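You operate a simulated robot arm through the tools that you are given. There is no shell and no other tool. Be economical: measure what you need, move in short steps, check, and stop when the job is done.

You are at the controls of a simulated robot arm. One attempt, no reset.

Task
Switch the orange switch on. Put the blue spacer from the bench top on the work board and the red spacer on the desk top. Put one of the sanding blocks from the bench top on the middle shelf of the right bay. Take the can on the bench top and put it away on the top of the grey cabinet. Take the 3 Ah battery from the front of the work tray and put it on the bench top. Close the drain drawer. Open the desk drawer, take the pack that expires first from the new side of the desk drawer and leave it on the top of the work table, then shut the drawer. Put the card from the desk top on the low bin. Stack the 25 steel bolt from the counter top on top of the 30 steel bolt. Any order will do. Set down upright: sanding block, can, battery.

The check looks at the end state, three seconds after you hand in, the way a careful person would. Anything else that was tipped, shoved, dropped, spilled or broken makes it a failure.

Robot
A 7-joint arm with a fingered hand on a trunk, on a base that drives. Base frame: it is fixed to the floor where the robot stands at the start and does not move with it; the origin is under the middle of the robot, x ahead of it, y to its left, z up. Units: mm, degrees, N and s.
With the tool pointing down near the work surface it reaches from about 280 to 680 mm from the robot's upright axis, wherever it stands. Its first joint turns from -69.0 to 172.0 degrees. Places, roughly: battery [500, 2000, 1000]; bench top [700, 300, 900]; can [500, 1000, 1000]; card [750, 4500, 750]; desk drawer [700, 4400, 700]; desk top (49x15 cm) [620, 4460, 820]; drain drawer [400, 2800, 0]; low bin [-1100, 500, 100]; middle shelf of the right bay [-1200, 500, 1200]; orange switch [800, -100, 1000]; pack [750, 4500, 750]; sanding block [500, 750, 1000]; spacer [750, 750, 1000]; steel bolt [500, 6250, 1000]; top of the grey cabinet (24x25 cm) [540, 2800, 1020]; top of the work table [2500, 6300, 900]; work board (22x22 cm) [-920, 1100, 800]. Payload 3.2 kg.
The tool frame sits at the grasp point between the pads (the TCP): z along the fingers, y along the line on which they close. The tips reach 26 mm beyond it. The gripper opens to 88 mm. The gripper's body begins 30 mm behind the TCP. The gripper is a hand of 5 fingers: y runs from the thumb to the fingers, the wrist lies at [-16, -108, -172] in the tool frame, and closing takes about 1.5 s.
Orientation is told as [roll, pitch, yaw] about the base's x, y, z axes, in that order, counted from this pose: with the fingers straight down and the wrist toward the robot, the tool's x, y and z point along [0, 1, 0], [1, 0, 0] and [0, 0, -1] of the base frame.

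Tools
- The arm moves only by the tool play_rows. Its argument "series" is a list of rows, each a list of 6 numbers: the shift along the tool's x, y, z in cm, then the turn, a rotation vector about the tool's x, y, z in degrees. In form: [[dx, dy, dz, rx, ry, rz], ...]. A call has 1 to 20 rows; each row is the pose to reach, as a shift and turn from the pose commanded when the call began, along the tool's axes at that moment. "gripper" is the finger opening in cm, from 0 to 8.8, set as the call begins (left out, the last holds). Each row takes 0.2 s and may step no farther than 50 mm and 8.6 degrees from the row before; otherwise, or with a gripper value out of range, the whole call is refused. Where a pose cannot be reached the arm comes as near as it can. A force on the tool above 40 N (or 10 N above the force at the start of the call, whichever is more), or a blocked arm, ends the call early, and 0.2 s more pass. The fingers move at their own pace (about 72 mm/s each) and stop on an object; they squeeze with about 21 N. The grip force told is the motor's: it shows also when the fingers shut on nothing. Time passes only in rows, and 0.2 s behind the last, so rows that repeat a pose let the fingers close. The reply holds the time, the measured pose of the TCP, the force on the tool along the base axes, the opening and the grip force, in the units named above and with some noise, with the torque about the TCP (base axes, N m) and any sound that the robot's microphone picked up.
- Cameras (640 x 400 px; columns grow to the right, rows downward): "scene" is now at [105.3, -74.8, 1367.7]; the picture's right is [-0.80, -0.59, 0.00], its down [-0.19, 0.26, -0.95] and it looks along [0.56, -0.76, -0.33] (base axes); focal length 214 px, centre (320, 200). "wrist" rides on the gripper at [67, -97, -117] in the tool frame; the picture's right is [-0.71, 0.33, -0.62], its down [-0.65, -0.65, 0.39] and it looks along [-0.28, 0.68, 0.68] (tool axes); focal length 234 px, centre (320, 200).
- grab_frame(camera): a new picture of that camera. It takes no simulated time.
- lift_body(by): slides the trunk up (or, below 0, down) by that many mm; the arm and the scene camera ride with it, the base frame stays. It gives what a move gives, with no picture.
- steer(legs): drives the robot by 1 to 6 legs, each [ahead, left, turn to the left] in mm, mm and degrees, along the robot's own axes; the way and the turn of a leg run together, so that a leg with both is an arc; at most 1500 mm and 180 degrees a leg. The arm and the cameras ride along, it lands a little off, and it stops where it bumps. It gives what a move gives.
- finger_targets(index, middle, ring, little, thumb_bend, thumb_turn): sets how far each is bent, from 0 (flat) to 100 (curled in); at 30 the hand is open as for a grip, at 70 the pads meet at the TCP. One left out holds its place. A second passes; each finger stops where it meets its share of the squeeze, and holds until it gets a number again. A gripper value or a shape takes the hand back. It gives what a move gives, with no picture; readings hold the bend of each and the force on index, middle, ring, little, thumb and palm. thumb_turn goes from beside the hand (0) to across from the fingers (100), as for a grip.
- hand_shape(shape): the hand has 5 fingers and takes this shape, open, in about a second: jaw (thumb against the fingers, like two jaws); tri (thumb and two fingers); tip (a fingertip pinch); poke (one finger out to press); point (the index stretched); flat (the hand flat); cup (the hand cupped); fist (a fist). The gripper value then closes the fingers along that shape, each until it touches; the sizes above hold for jaw. It gives what a move gives, with no picture.
- head_to(pan, tilt): turns the head with the scene camera to pan (to the left, within 86 degrees either way) and tilt (down, from -29 to 69), counted from straight ahead of the robot. It gives what a move gives.
- pixel_to_xyz(camera, pixels): for up to 12 pixels [column, row] of the newest picture of that camera ("zoom" is the newest enlarged one), the place [x, y, z] in the base frame of the surface seen there, good to about 2 mm. It takes no simulated time.
- close_up(camera, box): a new picture of the part [left, top, right, bottom] of that camera's present view, enlarged. It takes no simulated time.
- finish_job(): hands the job in; it is judged then, once.

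Go step by step. Measure first, check grasps and placings, and put right what went wrong. The budget is 350 turns and 270 pictures, counting those below and the enlarged ones. Unless the task says otherwise, let go and move clear before handing in, and close with one line.

The tools are called after "Emit:" as a command line: name --pt "numbers of a row" for each row, then --argument value for the rest, lists and objects as JSON in quotes. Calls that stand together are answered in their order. play_rows: Moves the arm, as the interface text tells. Its arguments: {"type":"object","properties":{"series":{"type":"array"},"gripper":{"type":"number"}},"required":["series"]} The other tools are called the same way: lift_body (by) slides the trunk up or down; hand_shape (shape) gives the hand a shape; finger_targets (index, middle, ring, little, thumb_bend, thumb_turn) moves the fingers one by one; steer (legs) drives the base; head_to (pan, tilt) turns the head that bears the scene camera; grab_frame (camera) takes a picture; pixel_to_xyz (camera, pixels) gives the place of the surface under pixels of a picture; close_up (camera, box) takes an enlarged picture of a part of a camera's view; finish_job () hands the job in.

At the start:

```text
t: 0.0
tool_pos: [317.5, 194.4, 1262.6]
tcp_rot: [1.6, -0.1, -0.8]
contact_force: [1.2, 0.1, 0.0]
moment: [-0.02, 0.01, -0.01]
gripper_width: 87.7
grasp_force: 0.0
shape: jaw
bend: [30.0, 30.0, 30.0, 30.0, 30.0, 97.0]
finger forces: [0.1, 0.0, 0.1, 0.1, 0.1, 0.0]
trunk travel left (down, up): [-649.0, 191.0]
robot x, y, heading: [-0.2, 2.9, 0.1]
head pan, tilt: [-40.3, 68.8]
```

scene: 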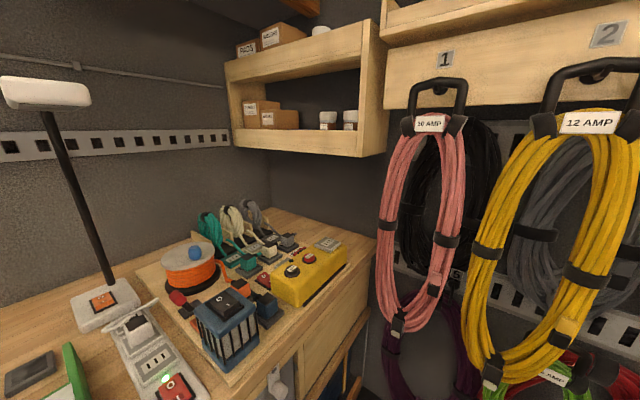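
wrist: 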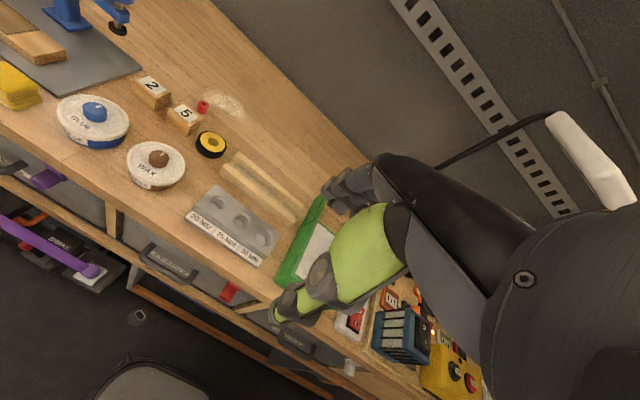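

The scene picture shows an orange rocker near (103,300) on the lamp base and a red one at (175,388) on the power strip. I'll look closer and turn the head to survey.

Emit:
close_up --camera "scene" --box '[0, 200, 320, 400]'

Emit:
head_to --pan 20 --tilt 40

Emit:
grab_frame --camera "scene"

```text
2.00 times, centred on (160, 300) of scene
```

zoom: 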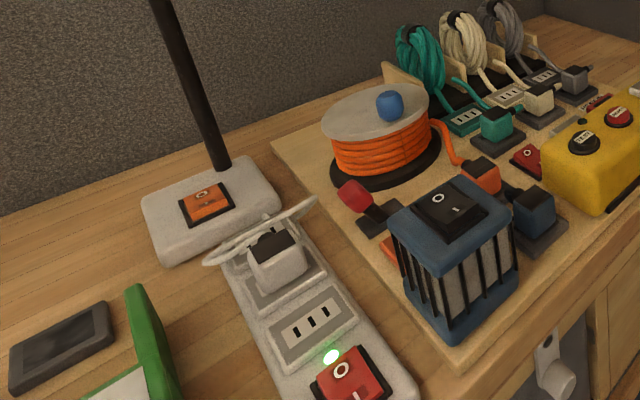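

```text
t: 1.3
tool_pos: [318.3, 193.1, 1264.0]
tcp_rot: [1.8, 0.0, -0.8]
contact_force: [0.5, -0.5, 0.1]
moment: [0.01, 0.0, -0.04]
gripper_width: 87.9
grasp_force: 0.0
shape: jaw
bend: [30.0, 30.0, 30.0, 30.0, 30.0, 97.0]
finger forces: [0.0, 0.0, 0.0, 0.0, 0.1, 0.0]
trunk travel left (down, up): [-649.0, 191.0]
robot x, y, heading: [1.0, -2.8, -0.2]
head pan, tilt: [20.0, 40.0]
```

```text
266 pictures are left
```

scene: 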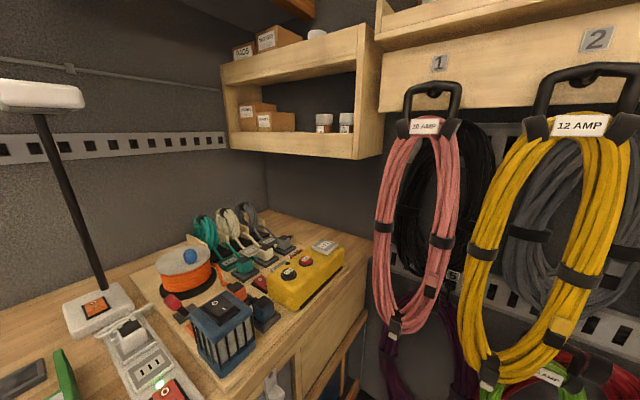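

The head reads 20/40 but the picture looks almost unchanged, so I'll take another one.

Emit:
grab_frame --camera "scene"

```text
265 pictures are left
```

scene: 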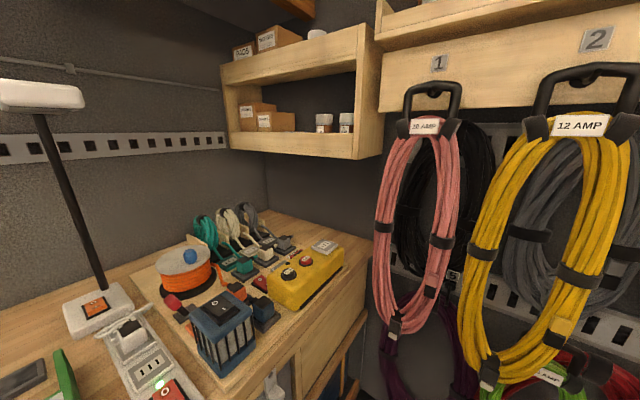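

The head reading changed but the view did not, so I'll test whether it moves with another command.

Emit:
head_to --pan 60 --tilt 30

Emit:
play_rows --pt "0 0 0 0 0 0" --pt "0 0 0 0 0 0" --pt "0 0 0 0 0 0" --pt "0 0 0 0 0 0" --pt "0 0 0 0 0 0"

Emit:
grab_frame --camera "scene"

```text
t: 2.4
tool_pos: [319.1, 192.8, 1264.3]
tcp_rot: [1.9, 0.0, -1.0]
contact_force: [1.0, -0.3, -0.3]
moment: [0.01, -0.04, 0.01]
gripper_width: 88.1
grasp_force: 0.0
shape: jaw
bend: [30.0, 30.0, 30.0, 30.0, 30.0, 97.0]
finger forces: [0.1, 0.0, 0.1, 0.0, 0.0, 0.0]
trunk travel left (down, up): [-649.0, 191.0]
robot x, y, heading: [-2.0, -0.2, -0.2]
head pan, tilt: [60.0, 30.0]
```

```text
t: 3.6
tool_pos: [318.7, 192.7, 1264.4]
tcp_rot: [1.8, 0.0, -1.0]
contact_force: [-0.7, 0.8, -0.8]
moment: [-0.05, -0.03, 0.01]
gripper_width: 87.9
grasp_force: 0.1
shape: jaw
bend: [30.0, 30.0, 30.0, 30.0, 30.0, 97.0]
finger forces: [0.0, 0.0, 0.0, 0.0, 0.1, 0.1]
trunk travel left (down, up): [-649.0, 191.0]
robot x, y, heading: [-2.3, -1.6, 0.1]
head pan, tilt: [60.0, 30.0]
```

```text
264 pictures are left
```

scene: 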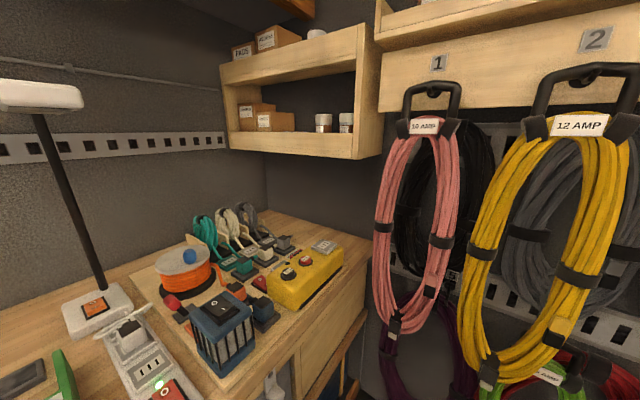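

The head is stuck: it reports its commands but the view never moves. So the scene camera always looks about 53° to the right of the robot, and I'll aim it by turning the base. First I'll measure the switch, the bench edge and nearby points.

Emit:
pixel_to_xyz --camera "scene" --pixels '[[95, 307], [92, 306], [98, 313], [95, 300], [172, 390], [155, 380], [20, 378], [220, 310], [240, 398], [300, 330], [360, 265], [60, 390]]'

Emit:
grab_frame --camera "wrist"

Emit:
close_up --camera "scene" --box '[60, 270, 160, 332]'

```text
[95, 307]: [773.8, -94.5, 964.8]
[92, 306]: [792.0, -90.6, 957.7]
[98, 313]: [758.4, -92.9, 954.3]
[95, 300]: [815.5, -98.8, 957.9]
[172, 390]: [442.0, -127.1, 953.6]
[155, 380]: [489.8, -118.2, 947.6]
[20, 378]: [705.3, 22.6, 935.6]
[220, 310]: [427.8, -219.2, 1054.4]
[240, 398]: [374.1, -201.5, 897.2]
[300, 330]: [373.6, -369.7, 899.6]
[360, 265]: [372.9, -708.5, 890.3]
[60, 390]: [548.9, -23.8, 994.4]
```

```text
263 pictures are left
```

wrist: 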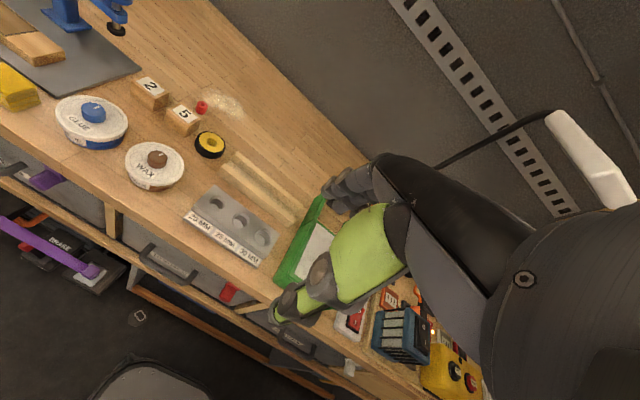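

```text
6.40 times, centred on (110, 301) of scene
```

zoom: 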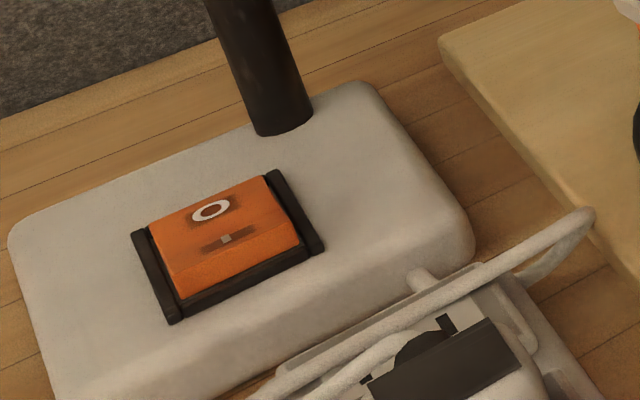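

The orange rocker carries "O" on the far side, with another mark nearer. I'll measure its faces to see which side is up.

Emit:
pixel_to_xyz --camera "zoom" --pixels '[[210, 192], [210, 210], [230, 225], [225, 240], [225, 255], [230, 270], [290, 235], [180, 285], [170, 245], [160, 230], [265, 185], [340, 230]]'

Emit:
pixel_to_xyz --camera "wrist" --pixels '[[201, 107], [92, 112], [157, 160], [211, 145], [152, 86], [183, 115], [260, 190], [230, 225], [18, 90], [40, 50], [70, 10], [230, 265]]'

```text
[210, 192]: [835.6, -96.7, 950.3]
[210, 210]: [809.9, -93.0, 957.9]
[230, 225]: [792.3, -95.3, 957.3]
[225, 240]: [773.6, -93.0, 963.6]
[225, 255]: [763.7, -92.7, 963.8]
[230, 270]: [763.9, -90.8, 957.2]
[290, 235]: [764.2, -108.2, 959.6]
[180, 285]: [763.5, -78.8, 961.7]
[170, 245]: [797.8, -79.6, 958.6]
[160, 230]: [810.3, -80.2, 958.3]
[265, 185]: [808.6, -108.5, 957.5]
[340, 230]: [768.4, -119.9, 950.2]
```

```text
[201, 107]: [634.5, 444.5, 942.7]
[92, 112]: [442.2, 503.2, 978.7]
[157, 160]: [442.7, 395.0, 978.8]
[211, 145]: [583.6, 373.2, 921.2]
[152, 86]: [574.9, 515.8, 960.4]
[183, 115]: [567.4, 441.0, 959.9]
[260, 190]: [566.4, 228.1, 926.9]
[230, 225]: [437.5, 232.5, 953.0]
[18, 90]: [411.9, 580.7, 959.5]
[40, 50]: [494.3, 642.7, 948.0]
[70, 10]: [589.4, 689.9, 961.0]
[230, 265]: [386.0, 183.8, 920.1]
```

The rocker's far "O" side is down (z≈950–958) and the near side is up (≈964), so it is off and needs a press on the near "I" side. I'll turn the base 50° left so the camera faces the bench.

Emit:
steer --legs '[[0, 0, 53]]'

Emit:
grab_frame --camera "scene"

Emit:
grab_frame --camera "wrist"

```text
t: 6.3
tool_pos: [40.2, 369.4, 1263.7]
tcp_rot: [1.8, 0.0, 51.6]
contact_force: [-0.2, 0.1, 0.1]
moment: [0.03, -0.03, 0.02]
gripper_width: 88.0
grasp_force: 0.0
shape: jaw
bend: [30.0, 30.0, 30.0, 30.0, 30.0, 97.0]
finger forces: [0.0, 0.0, 0.0, 0.0, 0.0, 0.1]
trunk travel left (down, up): [-649.0, 191.0]
robot x, y, heading: [-3.1, 0.2, 52.4]
head pan, tilt: [60.0, 30.0]
```

```text
261 pictures are left
```

scene: 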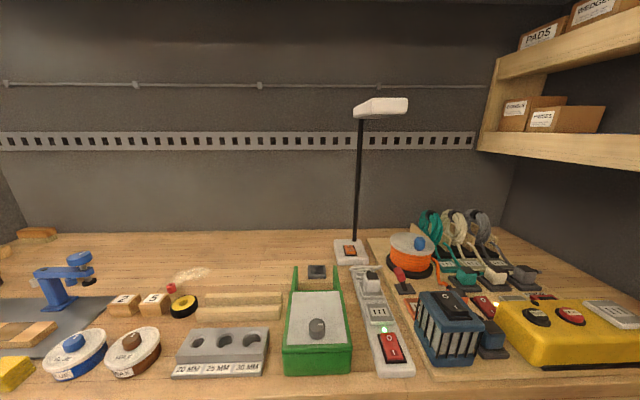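

```text
260 pictures are left
```

wrist: 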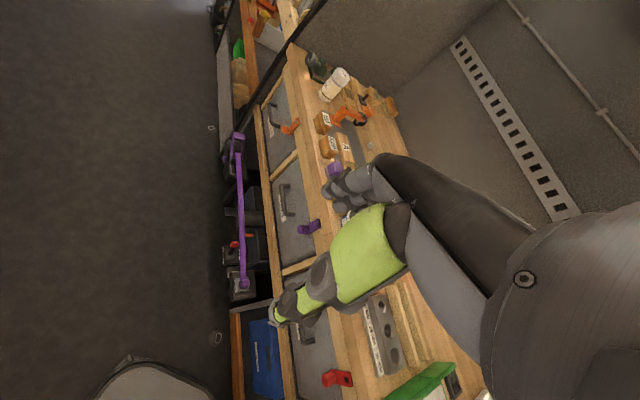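

The scene camera now faces the bench squarely. I'll drive about 120 mm in +x and take the poke shape.

Emit:
steer --legs '[[79, -103, 0]]'

Emit:
hand_shape --shape "poke"

Emit:
grab_frame --camera "wrist"

```text
t: 7.5
tool_pos: [135.1, 369.5, 1261.4]
tcp_rot: [1.3, -0.2, 52.1]
contact_force: [0.0, -0.1, 0.5]
moment: [0.02, 0.01, 0.02]
gripper_width: 87.9
grasp_force: 0.1
shape: jaw
bend: [30.0, 30.0, 30.0, 30.0, 30.0, 97.0]
finger forces: [0.0, 0.0, 0.0, 0.0, 0.0, 0.0]
trunk travel left (down, up): [-649.0, 191.0]
robot x, y, heading: [93.2, 0.7, 52.8]
head pan, tilt: [60.0, 30.0]
stopped in leg 1: the robot was blocked; the commanded pose is now the measured one
```

```text
t: 8.4
tool_pos: [133.4, 369.3, 1261.6]
tcp_rot: [1.2, -0.3, 51.9]
contact_force: [0.3, 0.5, -0.1]
moment: [0.0, 0.0, -0.01]
gripper_width: 0.2
grasp_force: 0.0
shape: poke
bend: [70.0, 70.0, 99.0, 99.0, 0.0, 100.0]
finger forces: [0.1, 0.0, 0.1, 0.1, 0.1, 0.0]
trunk travel left (down, up): [-649.0, 191.0]
robot x, y, heading: [94.7, 0.1, 52.7]
head pan, tilt: [60.0, 30.0]
```

```text
259 pictures are left
```

wrist: 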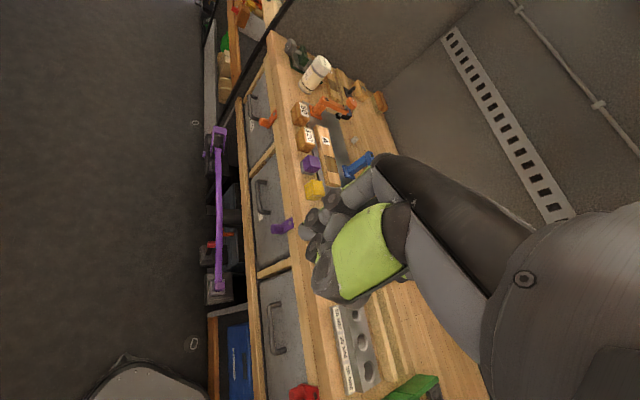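

The base stops at x≈94 against the bench. I'll slide to y≈-90 to be square with the switch, and measure the lamp head and pole.

Emit:
steer --legs '[[-74, -56, 0]]'

Emit:
grab_frame --camera "scene"

```text
t: 9.8
tool_pos: [133.1, 274.0, 1260.3]
tcp_rot: [0.6, -0.5, 51.9]
contact_force: [0.0, 0.9, 0.3]
moment: [-0.02, 0.0, -0.01]
gripper_width: 0.0
grasp_force: 0.1
shape: poke
bend: [70.0, 70.0, 99.0, 99.0, 0.0, 100.0]
finger forces: [0.0, 0.0, 0.0, 0.0, 0.1, 0.1]
trunk travel left (down, up): [-649.0, 191.0]
robot x, y, heading: [92.6, -95.6, 52.6]
head pan, tilt: [60.0, 30.0]
stopped in leg 1: the robot was blocked; the commanded pose is now the measured one
```

```text
258 pictures are left
```

scene: 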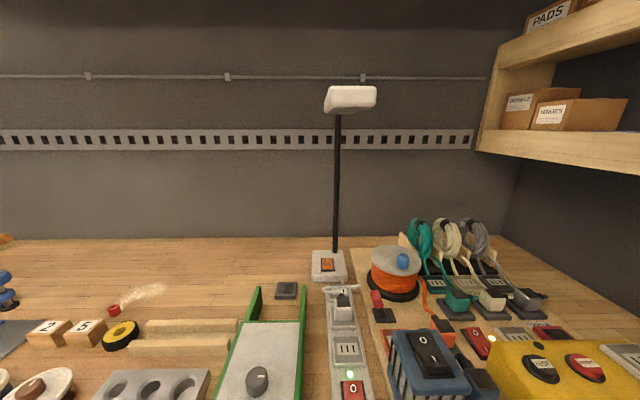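

Emit:
pixel_to_xyz --camera "scene" --pixels '[[328, 265], [328, 261], [328, 269], [335, 240], [336, 130], [350, 95], [330, 92], [350, 110], [350, 88], [375, 98], [343, 300], [340, 320]]'

Emit:
close_up --camera "scene" --box '[288, 235, 368, 285]'

```text
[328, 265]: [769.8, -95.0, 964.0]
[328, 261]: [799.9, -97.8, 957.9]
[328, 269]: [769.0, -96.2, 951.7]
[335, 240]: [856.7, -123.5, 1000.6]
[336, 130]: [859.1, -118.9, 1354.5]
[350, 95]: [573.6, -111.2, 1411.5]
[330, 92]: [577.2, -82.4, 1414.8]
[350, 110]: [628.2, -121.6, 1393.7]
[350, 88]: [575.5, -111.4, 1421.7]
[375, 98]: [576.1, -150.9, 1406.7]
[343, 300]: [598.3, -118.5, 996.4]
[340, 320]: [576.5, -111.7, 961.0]
```

```text
8.00 times, centred on (328, 260) of scene
```

zoom: 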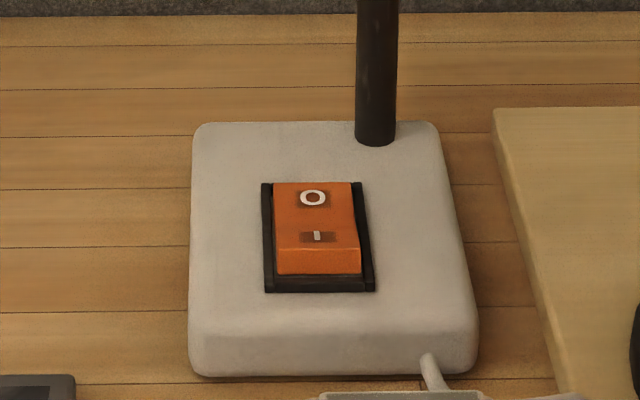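

Confirmed: "I" is the raised near half at (771,-95,964). I'll swing the arm round in front of the switch at low height, staying under the lamp head (z≥1390).

Emit:
play_rows --pt "-4.5 0 1.5 0 0 4.3" --pt "-9 0 3 0 0 8.6" --pt "-13.5 0 4.5 0 0 13" --pt "-18 0 6 0 0 17.3" --pt "-22.6 0 7.5 0 0 21.6" --pt "-27.1 0 9 0 0 26" --pt "-31.6 0 10.5 0 0 30.3" --pt "-36.1 0 12 0 0 34.6" --pt "-40.6 0 13.5 0 0 39" --pt "-45.1 0 15 0 0 43.3" --pt "-49.7 0 16.5 0 0 47.6" --pt "-54.2 0 18 0 0 52"

Emit:
grab_frame --camera "scene"

Emit:
grab_frame --camera "wrist"

```text
t: 12.5
tool_pos: [570.7, 27.6, 1106.2]
tcp_rot: [-5.1, -8.4, 2.3]
contact_force: [0.0, -0.1, 0.9]
moment: [-0.03, 0.04, 0.01]
gripper_width: 0.1
grasp_force: 0.1
shape: poke
bend: [70.0, 70.0, 99.0, 99.0, 0.0, 100.0]
finger forces: [0.0, 0.0, 0.0, 0.0, 0.1, 0.0]
out of reach, approached as far as the arm can: row 8, 9, 10, 11, 12
trunk travel left (down, up): [-649.0, 191.0]
robot x, y, heading: [91.5, -95.2, 52.9]
head pan, tilt: [60.0, 30.0]
stopped in row 12: the arm was blocked; the commanded pose is now the measured one
```

```text
256 pictures are left
```

scene: 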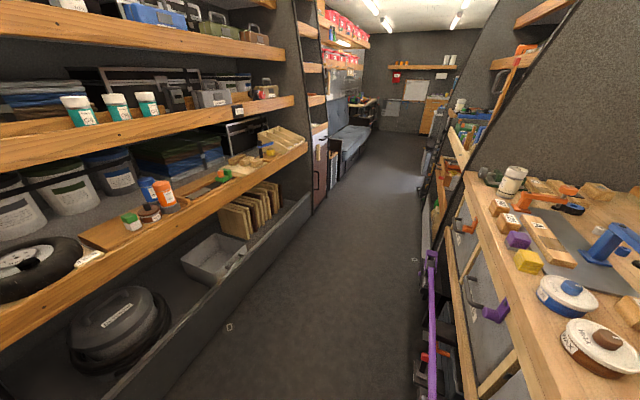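

```text
255 pictures are left
```

wrist: 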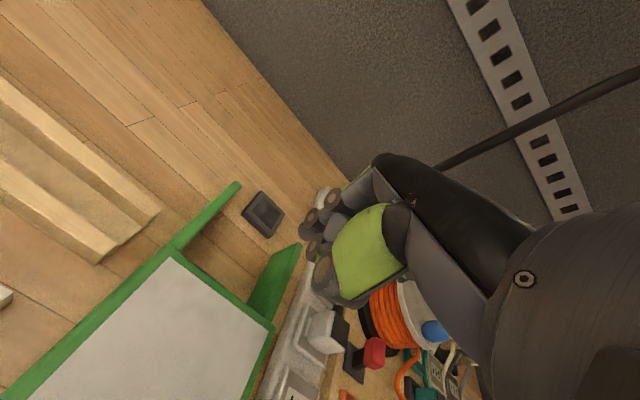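

The head has now turned to pan 60, so it does move, just late. The arm also ran out of range on the right of the robot. I'll re-command the head to learn its delay.

Emit:
head_to --pan -40 --tilt 35

Emit:
grab_frame --camera "scene"

```text
t: 14.3
tool_pos: [571.2, 26.6, 1103.8]
tcp_rot: [-5.4, -8.2, 2.2]
contact_force: [0.5, -0.3, 0.4]
moment: [0.03, 0.0, 0.0]
gripper_width: 0.1
grasp_force: 0.0
shape: poke
bend: [70.0, 70.0, 99.0, 99.0, 0.0, 100.0]
finger forces: [0.0, 0.0, 0.1, 0.1, 0.1, 0.0]
trunk travel left (down, up): [-649.0, 191.0]
robot x, y, heading: [92.3, -94.7, 53.0]
head pan, tilt: [-40.0, 35.0]
```

```text
254 pictures are left
```

scene: 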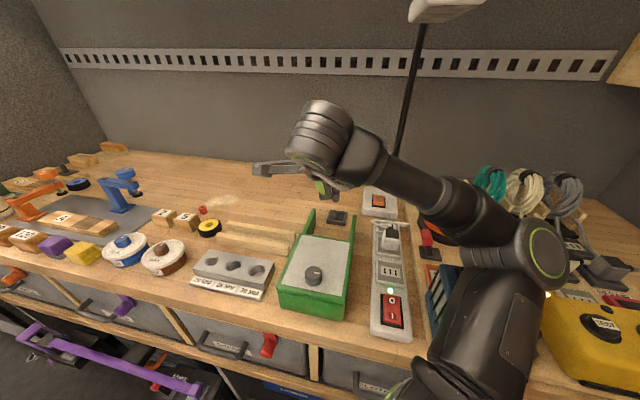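

The head works now. The arm's elbow sits far to the right, so this heading is poor. I'll retract the arm to the starting fold, back off, turn to heading 0 and reach straight ahead.

Emit:
play_rows --pt "1.9 -3.4 -2 0.7 0.4 -4.2" --pt "3.8 -6.9 -3.9 1.3 0.8 -8.3" --pt "5.7 -10.3 -5.9 2 1.2 -12.5" --pt "7.6 -13.7 -7.9 2.7 1.7 -16.7" --pt "9.5 -17.2 -9.8 3.3 2.1 -20.8" --pt "11.4 -20.6 -11.8 4 2.5 -25" --pt "13.3 -24 -13.8 4.7 2.9 -29.2" --pt "15.2 -27.5 -15.7 5.3 3.3 -33.3" --pt "17.1 -30.9 -17.7 6 3.7 -37.5" --pt "19 -34.3 -19.7 6.7 4.2 -41.7" --pt "20.9 -37.8 -21.6 7.3 4.6 -45.8" --pt "22.8 -41.2 -23.6 8 5 -50"

Emit:
steer --legs '[[-24, 32, 0], [0, 0, -53]]'

Emit:
head_to --pan 0 --tilt 35

Emit:
grab_frame --camera "scene"

```text
t: 16.9
tool_pos: [144.5, 252.2, 1265.0]
tcp_rot: [0.1, 4.3, 51.3]
contact_force: [0.2, -0.3, 0.6]
moment: [0.02, -0.06, -0.04]
gripper_width: 0.0
grasp_force: 0.0
shape: poke
bend: [70.0, 70.0, 99.0, 99.0, 0.0, 100.0]
finger forces: [0.0, 0.0, 0.1, 0.0, 0.1, 0.1]
trunk travel left (down, up): [-649.0, 191.0]
robot x, y, heading: [90.0, -97.3, 52.8]
head pan, tilt: [-40.0, 35.0]
```

```text
t: 20.1
tool_pos: [365.3, 67.3, 1263.8]
tcp_rot: [0.3, 4.5, -2.6]
contact_force: [-0.9, -0.1, -0.7]
moment: [-0.01, -0.03, 0.01]
gripper_width: 0.0
grasp_force: 0.0
shape: poke
bend: [70.0, 70.0, 99.0, 99.0, 0.0, 100.0]
finger forces: [0.0, 0.1, 0.0, 0.1, 0.0, 0.0]
trunk travel left (down, up): [-649.0, 191.0]
robot x, y, heading: [49.3, -98.4, -1.2]
head pan, tilt: [-40.0, 35.0]
```

```text
t: 21.2
tool_pos: [365.7, 67.4, 1263.6]
tcp_rot: [0.1, 4.5, -2.7]
contact_force: [-0.3, 0.0, -0.5]
moment: [0.01, -0.01, -0.01]
gripper_width: 0.0
grasp_force: 0.1
shape: poke
bend: [70.0, 70.0, 99.0, 99.0, 0.0, 100.0]
finger forces: [0.0, 0.1, 0.0, 0.1, 0.0, 0.0]
trunk travel left (down, up): [-649.0, 191.0]
robot x, y, heading: [53.1, -93.1, -1.1]
head pan, tilt: [0.0, 35.0]
```

```text
253 pictures are left
```

scene: 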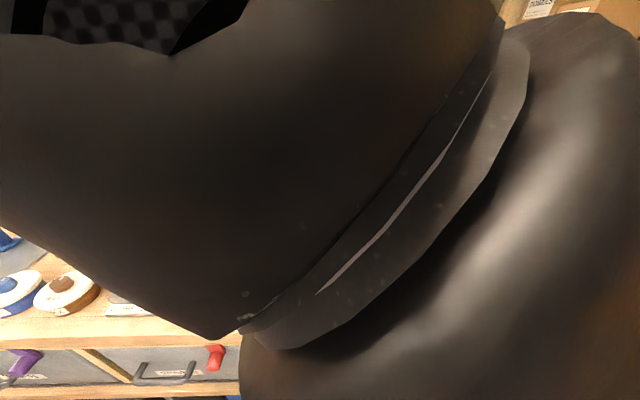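

The elbow blocks the camera in the folded pose. I'll reach forward and down in front of the lamp and then look again.

Emit:
play_rows --pt "-1.3 3.5 1.5 -0.5 0 -0.3" --pt "-2.6 7.1 3 -1 0 -0.6" --pt "-3.9 10.6 4.6 -1.5 0 -0.9" --pt "-5.2 14.1 6.1 -2 0 -1.2" --pt "-6.4 17.7 7.6 -2.5 0 -1.5" --pt "-7.7 21.2 9.1 -3 0 -1.8" --pt "-9 24.7 10.7 -3.5 0 -2.1" --pt "-10.3 28.3 12.2 -4 0 -2.4" --pt "-11.6 31.8 13.7 -4.5 0 -2.7"

Emit:
grab_frame --camera "scene"

Emit:
grab_frame --camera "wrist"

```text
t: 23.2
tool_pos: [669.3, -63.5, 1100.2]
tcp_rot: [0.2, 0.2, 0.0]
contact_force: [0.3, 0.2, -0.5]
moment: [0.0, 0.0, 0.0]
gripper_width: 0.0
grasp_force: 0.1
shape: poke
bend: [70.0, 70.0, 99.0, 99.0, 0.0, 100.0]
finger forces: [0.0, 0.0, 0.0, 0.0, 0.0, 0.0]
trunk travel left (down, up): [-649.0, 191.0]
robot x, y, heading: [55.0, -97.4, -1.2]
head pan, tilt: [0.0, 35.0]
```

```text
252 pictures are left
```

scene: 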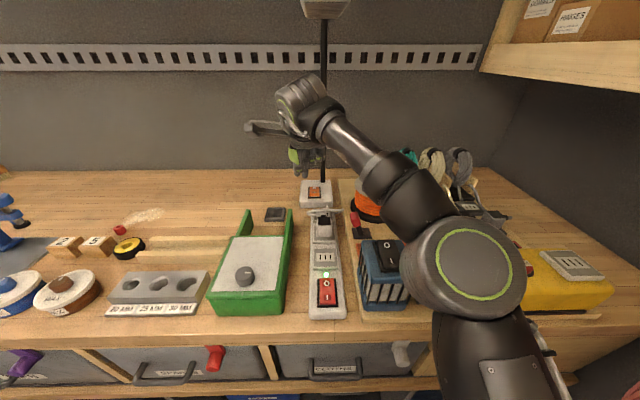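

```text
251 pictures are left
```

wrist: 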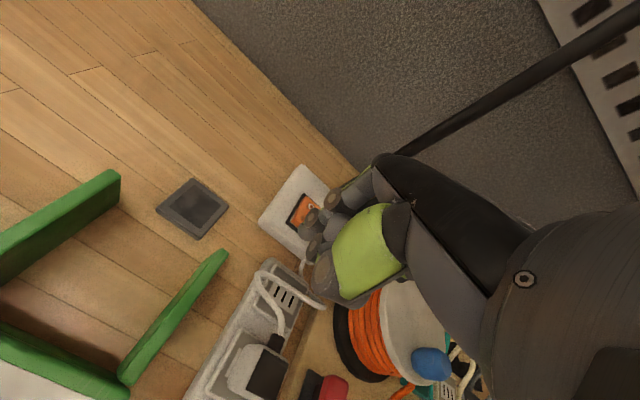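

The reach ahead is good. I'll take close views of the hand to find the poke tip.

Emit:
close_up --camera "scene" --box '[230, 60, 390, 210]'

Emit:
close_up --camera "wrist" --box '[240, 140, 440, 320]'

```text
2.67 times, centred on (310, 135) of scene
```

zoom: 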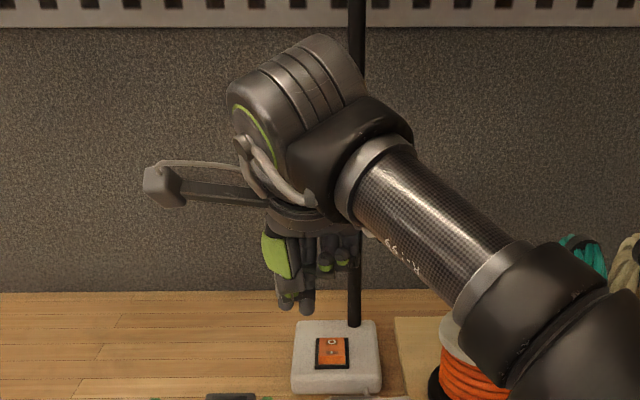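

```text
2.22 times, centred on (340, 230) of wrist
```

zoom: 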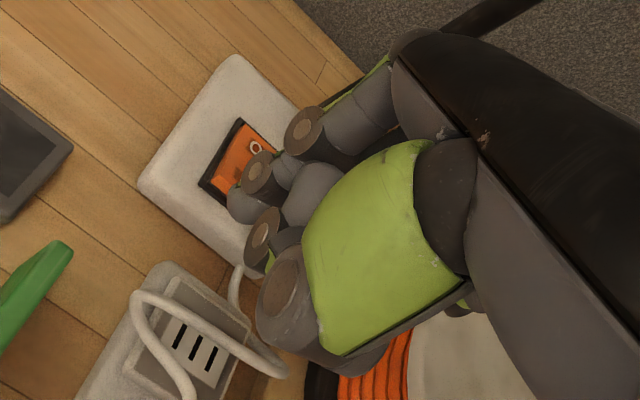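

I'll measure the fingertips in the zoomed wrist view.

Emit:
pixel_to_xyz --camera "zoom" --pixels '[[305, 125], [258, 172], [235, 200], [262, 235], [280, 280], [345, 105], [360, 200], [300, 200], [246, 262]]'

Emit:
close_up --camera "scene" --box '[285, 110, 335, 150]'

Emit:
pixel_to_xyz --camera "zoom" --pixels '[[200, 340], [240, 350], [280, 340], [190, 200], [330, 260], [330, 280], [230, 365], [60, 200], [150, 130]]'

```text
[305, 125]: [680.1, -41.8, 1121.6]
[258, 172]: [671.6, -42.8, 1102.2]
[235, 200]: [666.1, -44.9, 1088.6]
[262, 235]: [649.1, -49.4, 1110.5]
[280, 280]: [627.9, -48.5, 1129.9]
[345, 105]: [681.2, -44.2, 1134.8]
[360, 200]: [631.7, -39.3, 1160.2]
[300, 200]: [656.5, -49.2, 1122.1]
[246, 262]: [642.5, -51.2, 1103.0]
```

```text
10.00 times, centred on (310, 130) of scene
```

zoom: 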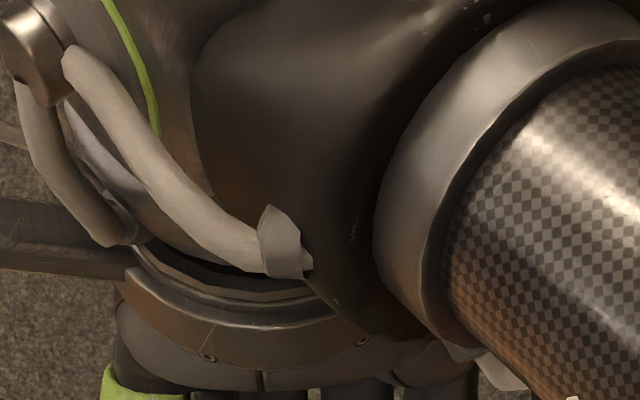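

```text
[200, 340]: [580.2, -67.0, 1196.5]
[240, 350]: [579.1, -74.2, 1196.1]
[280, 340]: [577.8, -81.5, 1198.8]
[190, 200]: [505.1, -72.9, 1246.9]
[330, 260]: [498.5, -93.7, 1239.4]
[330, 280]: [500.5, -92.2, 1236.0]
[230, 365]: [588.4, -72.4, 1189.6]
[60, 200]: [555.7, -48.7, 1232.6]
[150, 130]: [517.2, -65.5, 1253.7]
```

Index and middle point down together and straddle the TCP, which is wider than the rocker. I'll curl the middle finger so only the index pokes.

Emit:
finger_targets --middle 100

Emit:
play_rows --pt "-1.2 3 2 0 0 0" --pt "-2.4 6 5 0 0 0" --pt "-3.6 9 7 0 0 0"

Emit:
close_up --camera "wrist" --box '[240, 140, 440, 320]'

Emit:
close_up --camera "scene" --box '[250, 120, 370, 220]'

```text
t: 24.2
tool_pos: [667.7, -62.2, 1100.9]
tcp_rot: [0.3, 0.1, -0.1]
contact_force: [-0.1, -0.1, 0.3]
moment: [-0.03, 0.05, -0.04]
gripper_width: 19.5
grasp_force: 0.0
shape: fingers
bend: [70.0, 100.0, 99.0, 99.0, 0.0, 100.0]
finger forces: [0.0, 0.0, 0.1, 0.1, 0.0, 0.0]
trunk travel left (down, up): [-649.0, 191.0]
robot x, y, heading: [53.0, -99.8, -1.2]
head pan, tilt: [0.0, 35.0]
```

```text
t: 25.0
tool_pos: [735.7, -103.8, 1025.9]
tcp_rot: [0.3, 0.0, 0.0]
contact_force: [0.1, 0.5, -0.4]
moment: [0.02, -0.03, 0.01]
gripper_width: 19.8
grasp_force: 0.1
shape: fingers
bend: [70.0, 100.0, 99.0, 99.0, 0.0, 100.0]
finger forces: [0.1, 0.1, 0.1, 0.0, 0.1, 0.0]
out of reach, approached as far as the arm can: row 2, 3
trunk travel left (down, up): [-649.0, 191.0]
robot x, y, heading: [54.6, -96.5, -1.3]
head pan, tilt: [0.0, 35.0]
```

```text
2.22 times, centred on (340, 230) of wrist
```

zoom: 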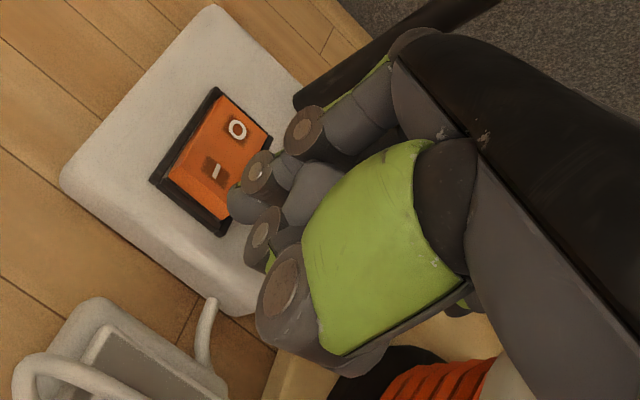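

```text
4.00 times, centred on (310, 170) of scene
```

zoom: 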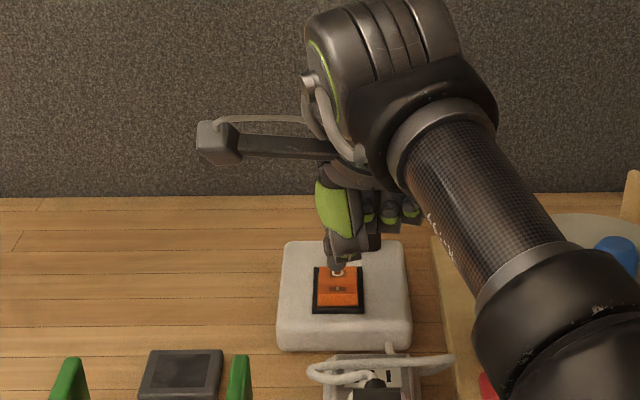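

The index now pokes alone. I'll drive 33 mm closer and measure the tip.

Emit:
pixel_to_xyz --camera "zoom" --pixels '[[333, 262], [338, 268], [345, 255], [335, 250], [365, 240]]'

Emit:
steer --legs '[[33, 0, 0]]'

Emit:
close_up --camera "scene" --box '[250, 120, 370, 220]'

```text
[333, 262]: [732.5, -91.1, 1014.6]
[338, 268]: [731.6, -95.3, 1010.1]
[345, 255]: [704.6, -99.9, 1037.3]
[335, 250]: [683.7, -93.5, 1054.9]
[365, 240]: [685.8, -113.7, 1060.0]
```

```text
t: 25.9
tool_pos: [767.2, -104.1, 1026.6]
tcp_rot: [0.4, 0.0, -0.1]
contact_force: [0.5, 0.0, -0.4]
moment: [-0.01, 0.03, -0.01]
gripper_width: 20.1
grasp_force: 0.0
shape: fingers
bend: [70.0, 100.0, 99.0, 99.0, 0.0, 100.0]
finger forces: [0.0, 0.0, 0.1, 0.0, 0.0, 0.1]
trunk travel left (down, up): [-649.0, 191.0]
robot x, y, heading: [85.0, -98.5, -1.5]
head pan, tilt: [0.0, 35.0]
```

```text
4.00 times, centred on (310, 170) of scene
```

zoom: 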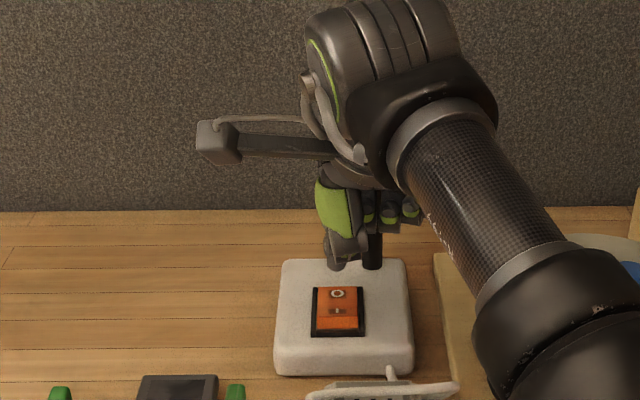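

The tip sits above the rocker's near half. I'll descend in small steps and watch the force.

Emit:
play_rows --pt "0 0 1 0 0 0" --pt "0 0 2 0 0 0"

Emit:
close_up --camera "scene" --box '[250, 120, 370, 220]'

Emit:
close_up --camera "wrist" --box '[240, 140, 440, 320]'

```text
t: 26.5
tool_pos: [769.7, -104.5, 1005.6]
tcp_rot: [0.3, 0.1, 0.0]
contact_force: [0.1, -1.2, -0.4]
moment: [0.01, -0.01, 0.0]
gripper_width: 19.4
grasp_force: 0.1
shape: fingers
bend: [70.0, 100.0, 99.0, 99.0, 0.0, 100.0]
finger forces: [0.1, 0.1, 0.0, 0.1, 0.1, 0.0]
trunk travel left (down, up): [-649.0, 191.0]
robot x, y, heading: [86.4, -97.2, -1.6]
head pan, tilt: [0.0, 35.0]
```

```text
4.00 times, centred on (310, 170) of scene
```

zoom: 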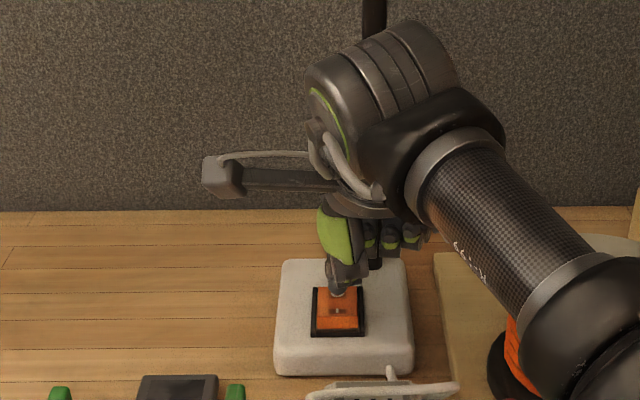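

```text
2.22 times, centred on (340, 230) of wrist
```

zoom: 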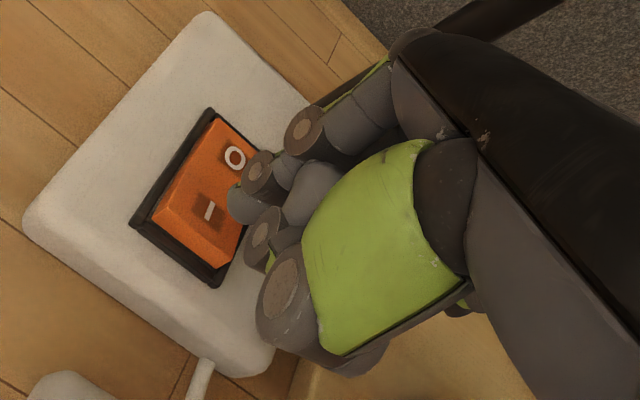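

The tip is about 20 mm above the "I". I'll continue down in small steps.

Emit:
play_rows --pt "0 0 0.6 0 0 0" --pt "0 0 1.2 0 0 0" --pt "0 0 1.6 0 0 0" --pt "0 0 2.0 0 0 0" --pt "0 0 2.4 0 0 0" --pt "0 0 2.8 0 0 0"

Emit:
close_up --camera "scene" --box '[250, 120, 370, 220]'

```text
t: 27.9
tool_pos: [768.0, -105.3, 981.9]
tcp_rot: [0.4, -0.4, 0.0]
contact_force: [1.2, 2.5, 11.7]
moment: [0.16, -0.06, -0.01]
gripper_width: 19.5
grasp_force: 5.6
shape: fingers
bend: [70.0, 100.0, 99.0, 99.0, 0.0, 100.0]
finger forces: [11.5, 0.0, 0.0, 0.0, 0.0, 0.0]
trunk travel left (down, up): [-649.0, 191.0]
robot x, y, heading: [87.3, -93.6, -1.3]
head pan, tilt: [0.0, 35.0]
```

```text
4.00 times, centred on (310, 170) of scene
```

zoom: 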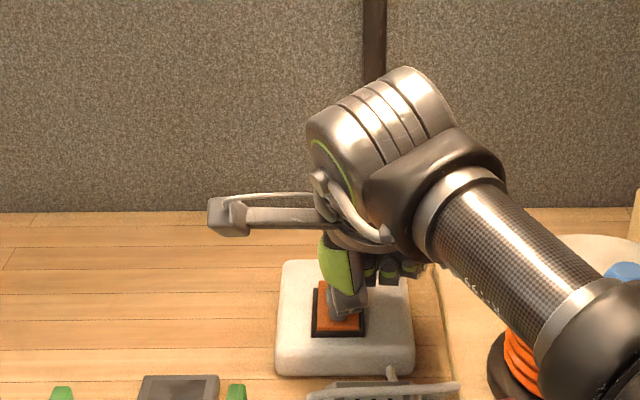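

The lamp now lights the scene, so the switch is on. I'll lift clear and verify.

Emit:
play_rows --pt "0 0 -3 0 0 0" --pt "0 0 -6 0 0 0" --pt "0 -2 -9 0 0 0" --pt "0 -6 -11 0 0 0" --pt "0 -10 -12 0 0 0"

Emit:
grab_frame --camera "scene"

Emit:
close_up --camera "scene" --box '[0, 180, 320, 380]'

```text
t: 29.1
tool_pos: [666.1, -103.0, 1099.2]
tcp_rot: [0.4, 0.0, -0.1]
contact_force: [1.1, -0.1, -0.2]
moment: [0.02, 0.03, -0.02]
gripper_width: 19.7
grasp_force: 0.0
shape: fingers
bend: [70.0, 100.0, 99.0, 99.0, 0.0, 100.0]
finger forces: [0.0, 0.1, 0.0, 0.0, 0.1, 0.1]
out of reach, approached as far as the arm can: row 2
trunk travel left (down, up): [-649.0, 191.0]
robot x, y, heading: [83.9, -93.9, -1.1]
head pan, tilt: [0.0, 35.0]
```

```text
241 pictures are left
```

scene: 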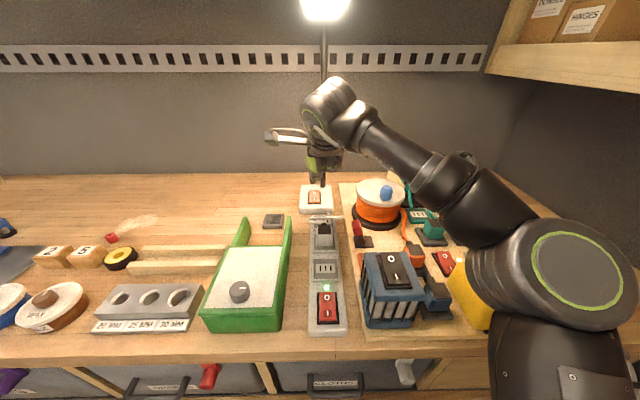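

```text
2.00 times, centred on (160, 280) of scene
```

zoom: 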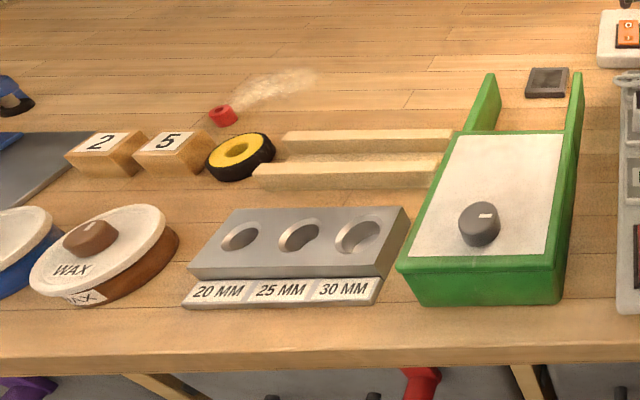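

The lamp is lit and the rocker is set. Next I'll retract, drive left to y≈650 and survey the rest of the bench.

Emit:
play_rows --pt "0 -5 -2 0 0 0" --pt "0 -10 -4 0 0 0" --pt "0 -14 -8 0 0 0" --pt "0 -18 -12 0 0 0" --pt "0 -22 -16 0 0 0"

Emit:
hand_shape --shape "jaw"

Emit:
steer --legs '[[-80, 0, 1], [0, 720, 0]]'

Emit:
head_to --pan 25 --tilt 40

Emit:
grab_frame --camera "scene"

Emit:
grab_frame --camera "wrist"

```text
refused: row 1 steps farther than a row can; nothing moved
```

```text
t: 30.0
tool_pos: [668.3, -101.5, 1097.1]
tcp_rot: [0.3, 0.0, 0.0]
contact_force: [0.1, -0.2, 0.2]
moment: [0.0, -0.02, 0.0]
gripper_width: 87.5
grasp_force: 0.1
shape: jaw
bend: [30.0, 30.0, 30.0, 30.0, 30.0, 97.0]
finger forces: [0.0, 0.0, 0.0, 0.0, 0.0, 0.0]
trunk travel left (down, up): [-649.0, 191.0]
robot x, y, heading: [86.7, -96.2, -1.0]
head pan, tilt: [0.0, 35.0]
```

```text
t: 34.5
tool_pos: [592.4, 628.7, 1098.0]
tcp_rot: [0.2, 0.0, 1.0]
contact_force: [0.0, 0.3, -0.3]
moment: [-0.03, 0.05, 0.02]
gripper_width: 88.0
grasp_force: 0.1
shape: jaw
bend: [30.0, 30.0, 30.0, 30.0, 30.0, 97.0]
finger forces: [0.0, 0.0, 0.0, 0.0, 0.0, 0.0]
trunk travel left (down, up): [-649.0, 191.0]
robot x, y, heading: [7.9, 621.4, -0.2]
head pan, tilt: [0.0, 35.0]
```

```text
t: 35.4
tool_pos: [591.9, 628.1, 1097.4]
tcp_rot: [0.3, 0.0, 1.0]
contact_force: [0.3, -0.2, 0.2]
moment: [0.01, 0.0, -0.01]
gripper_width: 87.9
grasp_force: 0.0
shape: jaw
bend: [30.0, 30.0, 30.0, 30.0, 30.0, 97.0]
finger forces: [0.0, 0.0, 0.1, 0.0, 0.1, 0.0]
trunk travel left (down, up): [-649.0, 191.0]
robot x, y, heading: [10.5, 624.6, -0.3]
head pan, tilt: [25.0, 40.0]
```

```text
239 pictures are left
```

scene: 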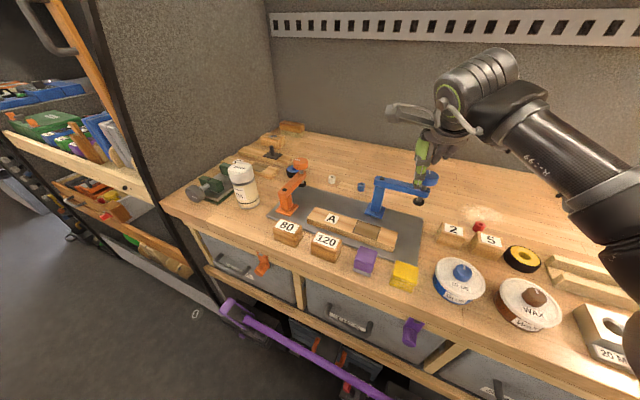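

```text
238 pictures are left
```

wrist: 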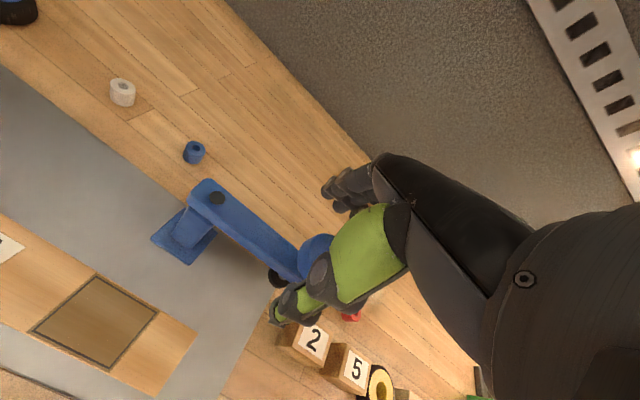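

The survey shows wooden blocks "80" and "120", a white can at (243,185), a blue ring at (361,187), a red ring at (480,226) and a white ring at (332,180). I'll raise the hand and look closer.

Emit:
play_rows --pt "0 -3 -3 0 0 0" --pt "0 -6 -6 0 0 0" --pt "0 -9 -9 0 0 0" --pt "0 -12 -12 0 0 0"

Emit:
close_up --camera "scene" --box '[180, 130, 440, 292]'

Emit:
pixel_to_xyz --camera "zoom" --pixels '[[445, 130], [445, 142], [375, 110], [155, 80], [155, 180], [265, 260], [362, 295], [455, 310], [550, 350], [260, 230], [358, 272], [250, 275]]'

```text
t: 36.4
tool_pos: [471.3, 624.9, 1218.1]
tcp_rot: [0.3, 0.0, 1.0]
contact_force: [-0.1, 0.7, 0.0]
moment: [-0.01, -0.03, -0.02]
gripper_width: 87.8
grasp_force: 0.1
shape: jaw
bend: [30.0, 30.0, 30.0, 30.0, 30.0, 97.0]
finger forces: [0.1, 0.1, 0.1, 0.1, 0.0, 0.1]
trunk travel left (down, up): [-649.0, 191.0]
robot x, y, heading: [12.3, 618.1, -0.3]
head pan, tilt: [25.0, 40.0]
```

```text
2.46 times, centred on (310, 211) of scene
```

zoom: 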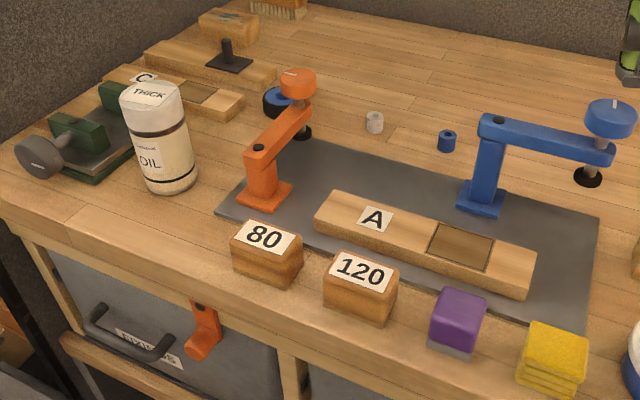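

```text
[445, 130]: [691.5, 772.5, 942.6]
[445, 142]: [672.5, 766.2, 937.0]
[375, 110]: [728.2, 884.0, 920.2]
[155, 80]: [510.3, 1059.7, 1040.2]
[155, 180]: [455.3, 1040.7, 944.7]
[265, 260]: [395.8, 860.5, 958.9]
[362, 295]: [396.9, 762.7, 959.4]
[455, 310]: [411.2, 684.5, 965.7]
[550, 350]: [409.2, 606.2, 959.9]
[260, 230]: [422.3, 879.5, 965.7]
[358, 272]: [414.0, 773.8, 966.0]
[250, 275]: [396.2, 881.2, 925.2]
```

Blocks 80 and 120 are the sanding blocks, the can is the OIL can, and the blue spacer is at ≈(682,770). I'll measure the surface, spacer and vise geometry.

Emit:
close_up --camera "scene" --box '[320, 160, 440, 235]'

Emit:
pixel_to_xyz --camera "zoom" --pixels '[[218, 135], [200, 150], [235, 150], [218, 172], [218, 190], [150, 160], [305, 160], [300, 120], [340, 130], [65, 110], [420, 130], [540, 180]]'

```text
5.33 times, centred on (380, 198) of scene
```

zoom: 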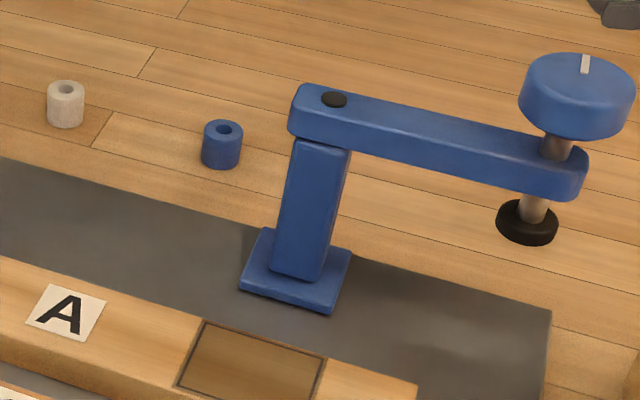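

```text
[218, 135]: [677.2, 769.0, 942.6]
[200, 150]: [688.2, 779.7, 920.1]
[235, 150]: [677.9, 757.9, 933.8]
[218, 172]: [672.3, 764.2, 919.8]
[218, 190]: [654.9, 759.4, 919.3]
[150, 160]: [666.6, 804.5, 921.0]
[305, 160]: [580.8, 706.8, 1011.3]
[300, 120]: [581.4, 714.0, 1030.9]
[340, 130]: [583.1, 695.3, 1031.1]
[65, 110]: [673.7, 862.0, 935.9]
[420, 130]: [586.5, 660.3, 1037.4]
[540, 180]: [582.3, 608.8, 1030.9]
```

Bench surface z=920, blue spacer centre ≈(684,768) with top 943, vise top ≈1040. I'll drive to (80,770), shape the hand as tri and move above the spacer.

Emit:
steer --legs '[[0, 150, 0], [65, 0, 0]]'

Emit:
hand_shape --shape "tri"

Emit:
head_to --pan 10 --tilt 40

Emit:
grab_frame --camera "wrist"

```text
t: 38.4
tool_pos: [538.1, 776.2, 1217.7]
tcp_rot: [0.2, 0.2, 1.0]
contact_force: [0.2, 0.0, -0.6]
moment: [0.0, 0.02, 0.02]
gripper_width: 87.8
grasp_force: 0.0
shape: jaw
bend: [30.0, 30.0, 30.0, 30.0, 30.0, 97.0]
finger forces: [0.0, 0.0, 0.1, 0.1, 0.0, 0.0]
trunk travel left (down, up): [-649.0, 191.0]
robot x, y, heading: [69.6, 772.5, -0.5]
head pan, tilt: [25.0, 40.0]
```

```text
t: 39.3
tool_pos: [536.5, 775.1, 1219.1]
tcp_rot: [0.4, 0.1, 1.0]
contact_force: [0.3, -0.1, 0.3]
moment: [-0.02, 0.01, 0.02]
gripper_width: 87.6
grasp_force: 0.1
shape: tri
bend: [30.0, 30.0, 99.0, 99.0, 30.0, 97.0]
finger forces: [0.1, 0.0, 0.0, 0.1, 0.1, 0.0]
trunk travel left (down, up): [-649.0, 191.0]
robot x, y, heading: [75.7, 770.9, -0.0]
head pan, tilt: [25.0, 40.0]
```

```text
t: 40.0
tool_pos: [538.5, 775.1, 1216.7]
tcp_rot: [0.3, 0.0, 0.9]
contact_force: [-0.8, 0.4, -0.2]
moment: [-0.01, -0.01, 0.0]
gripper_width: 87.9
grasp_force: 0.0
shape: tri
bend: [30.0, 30.0, 99.0, 99.0, 30.0, 97.0]
finger forces: [0.0, 0.1, 0.0, 0.0, 0.1, 0.0]
trunk travel left (down, up): [-649.0, 191.0]
robot x, y, heading: [73.7, 774.4, -0.2]
head pan, tilt: [10.0, 40.0]
```

```text
235 pictures are left
```

wrist: 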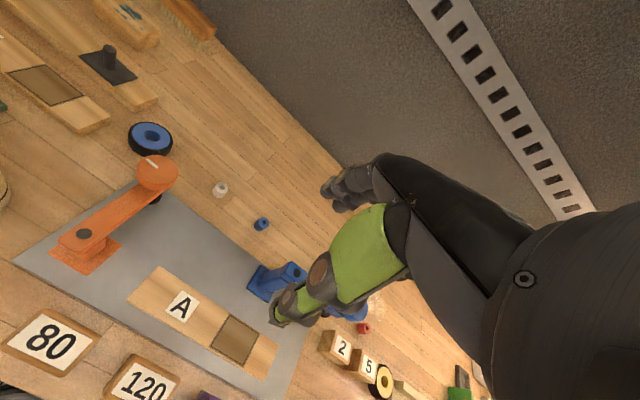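

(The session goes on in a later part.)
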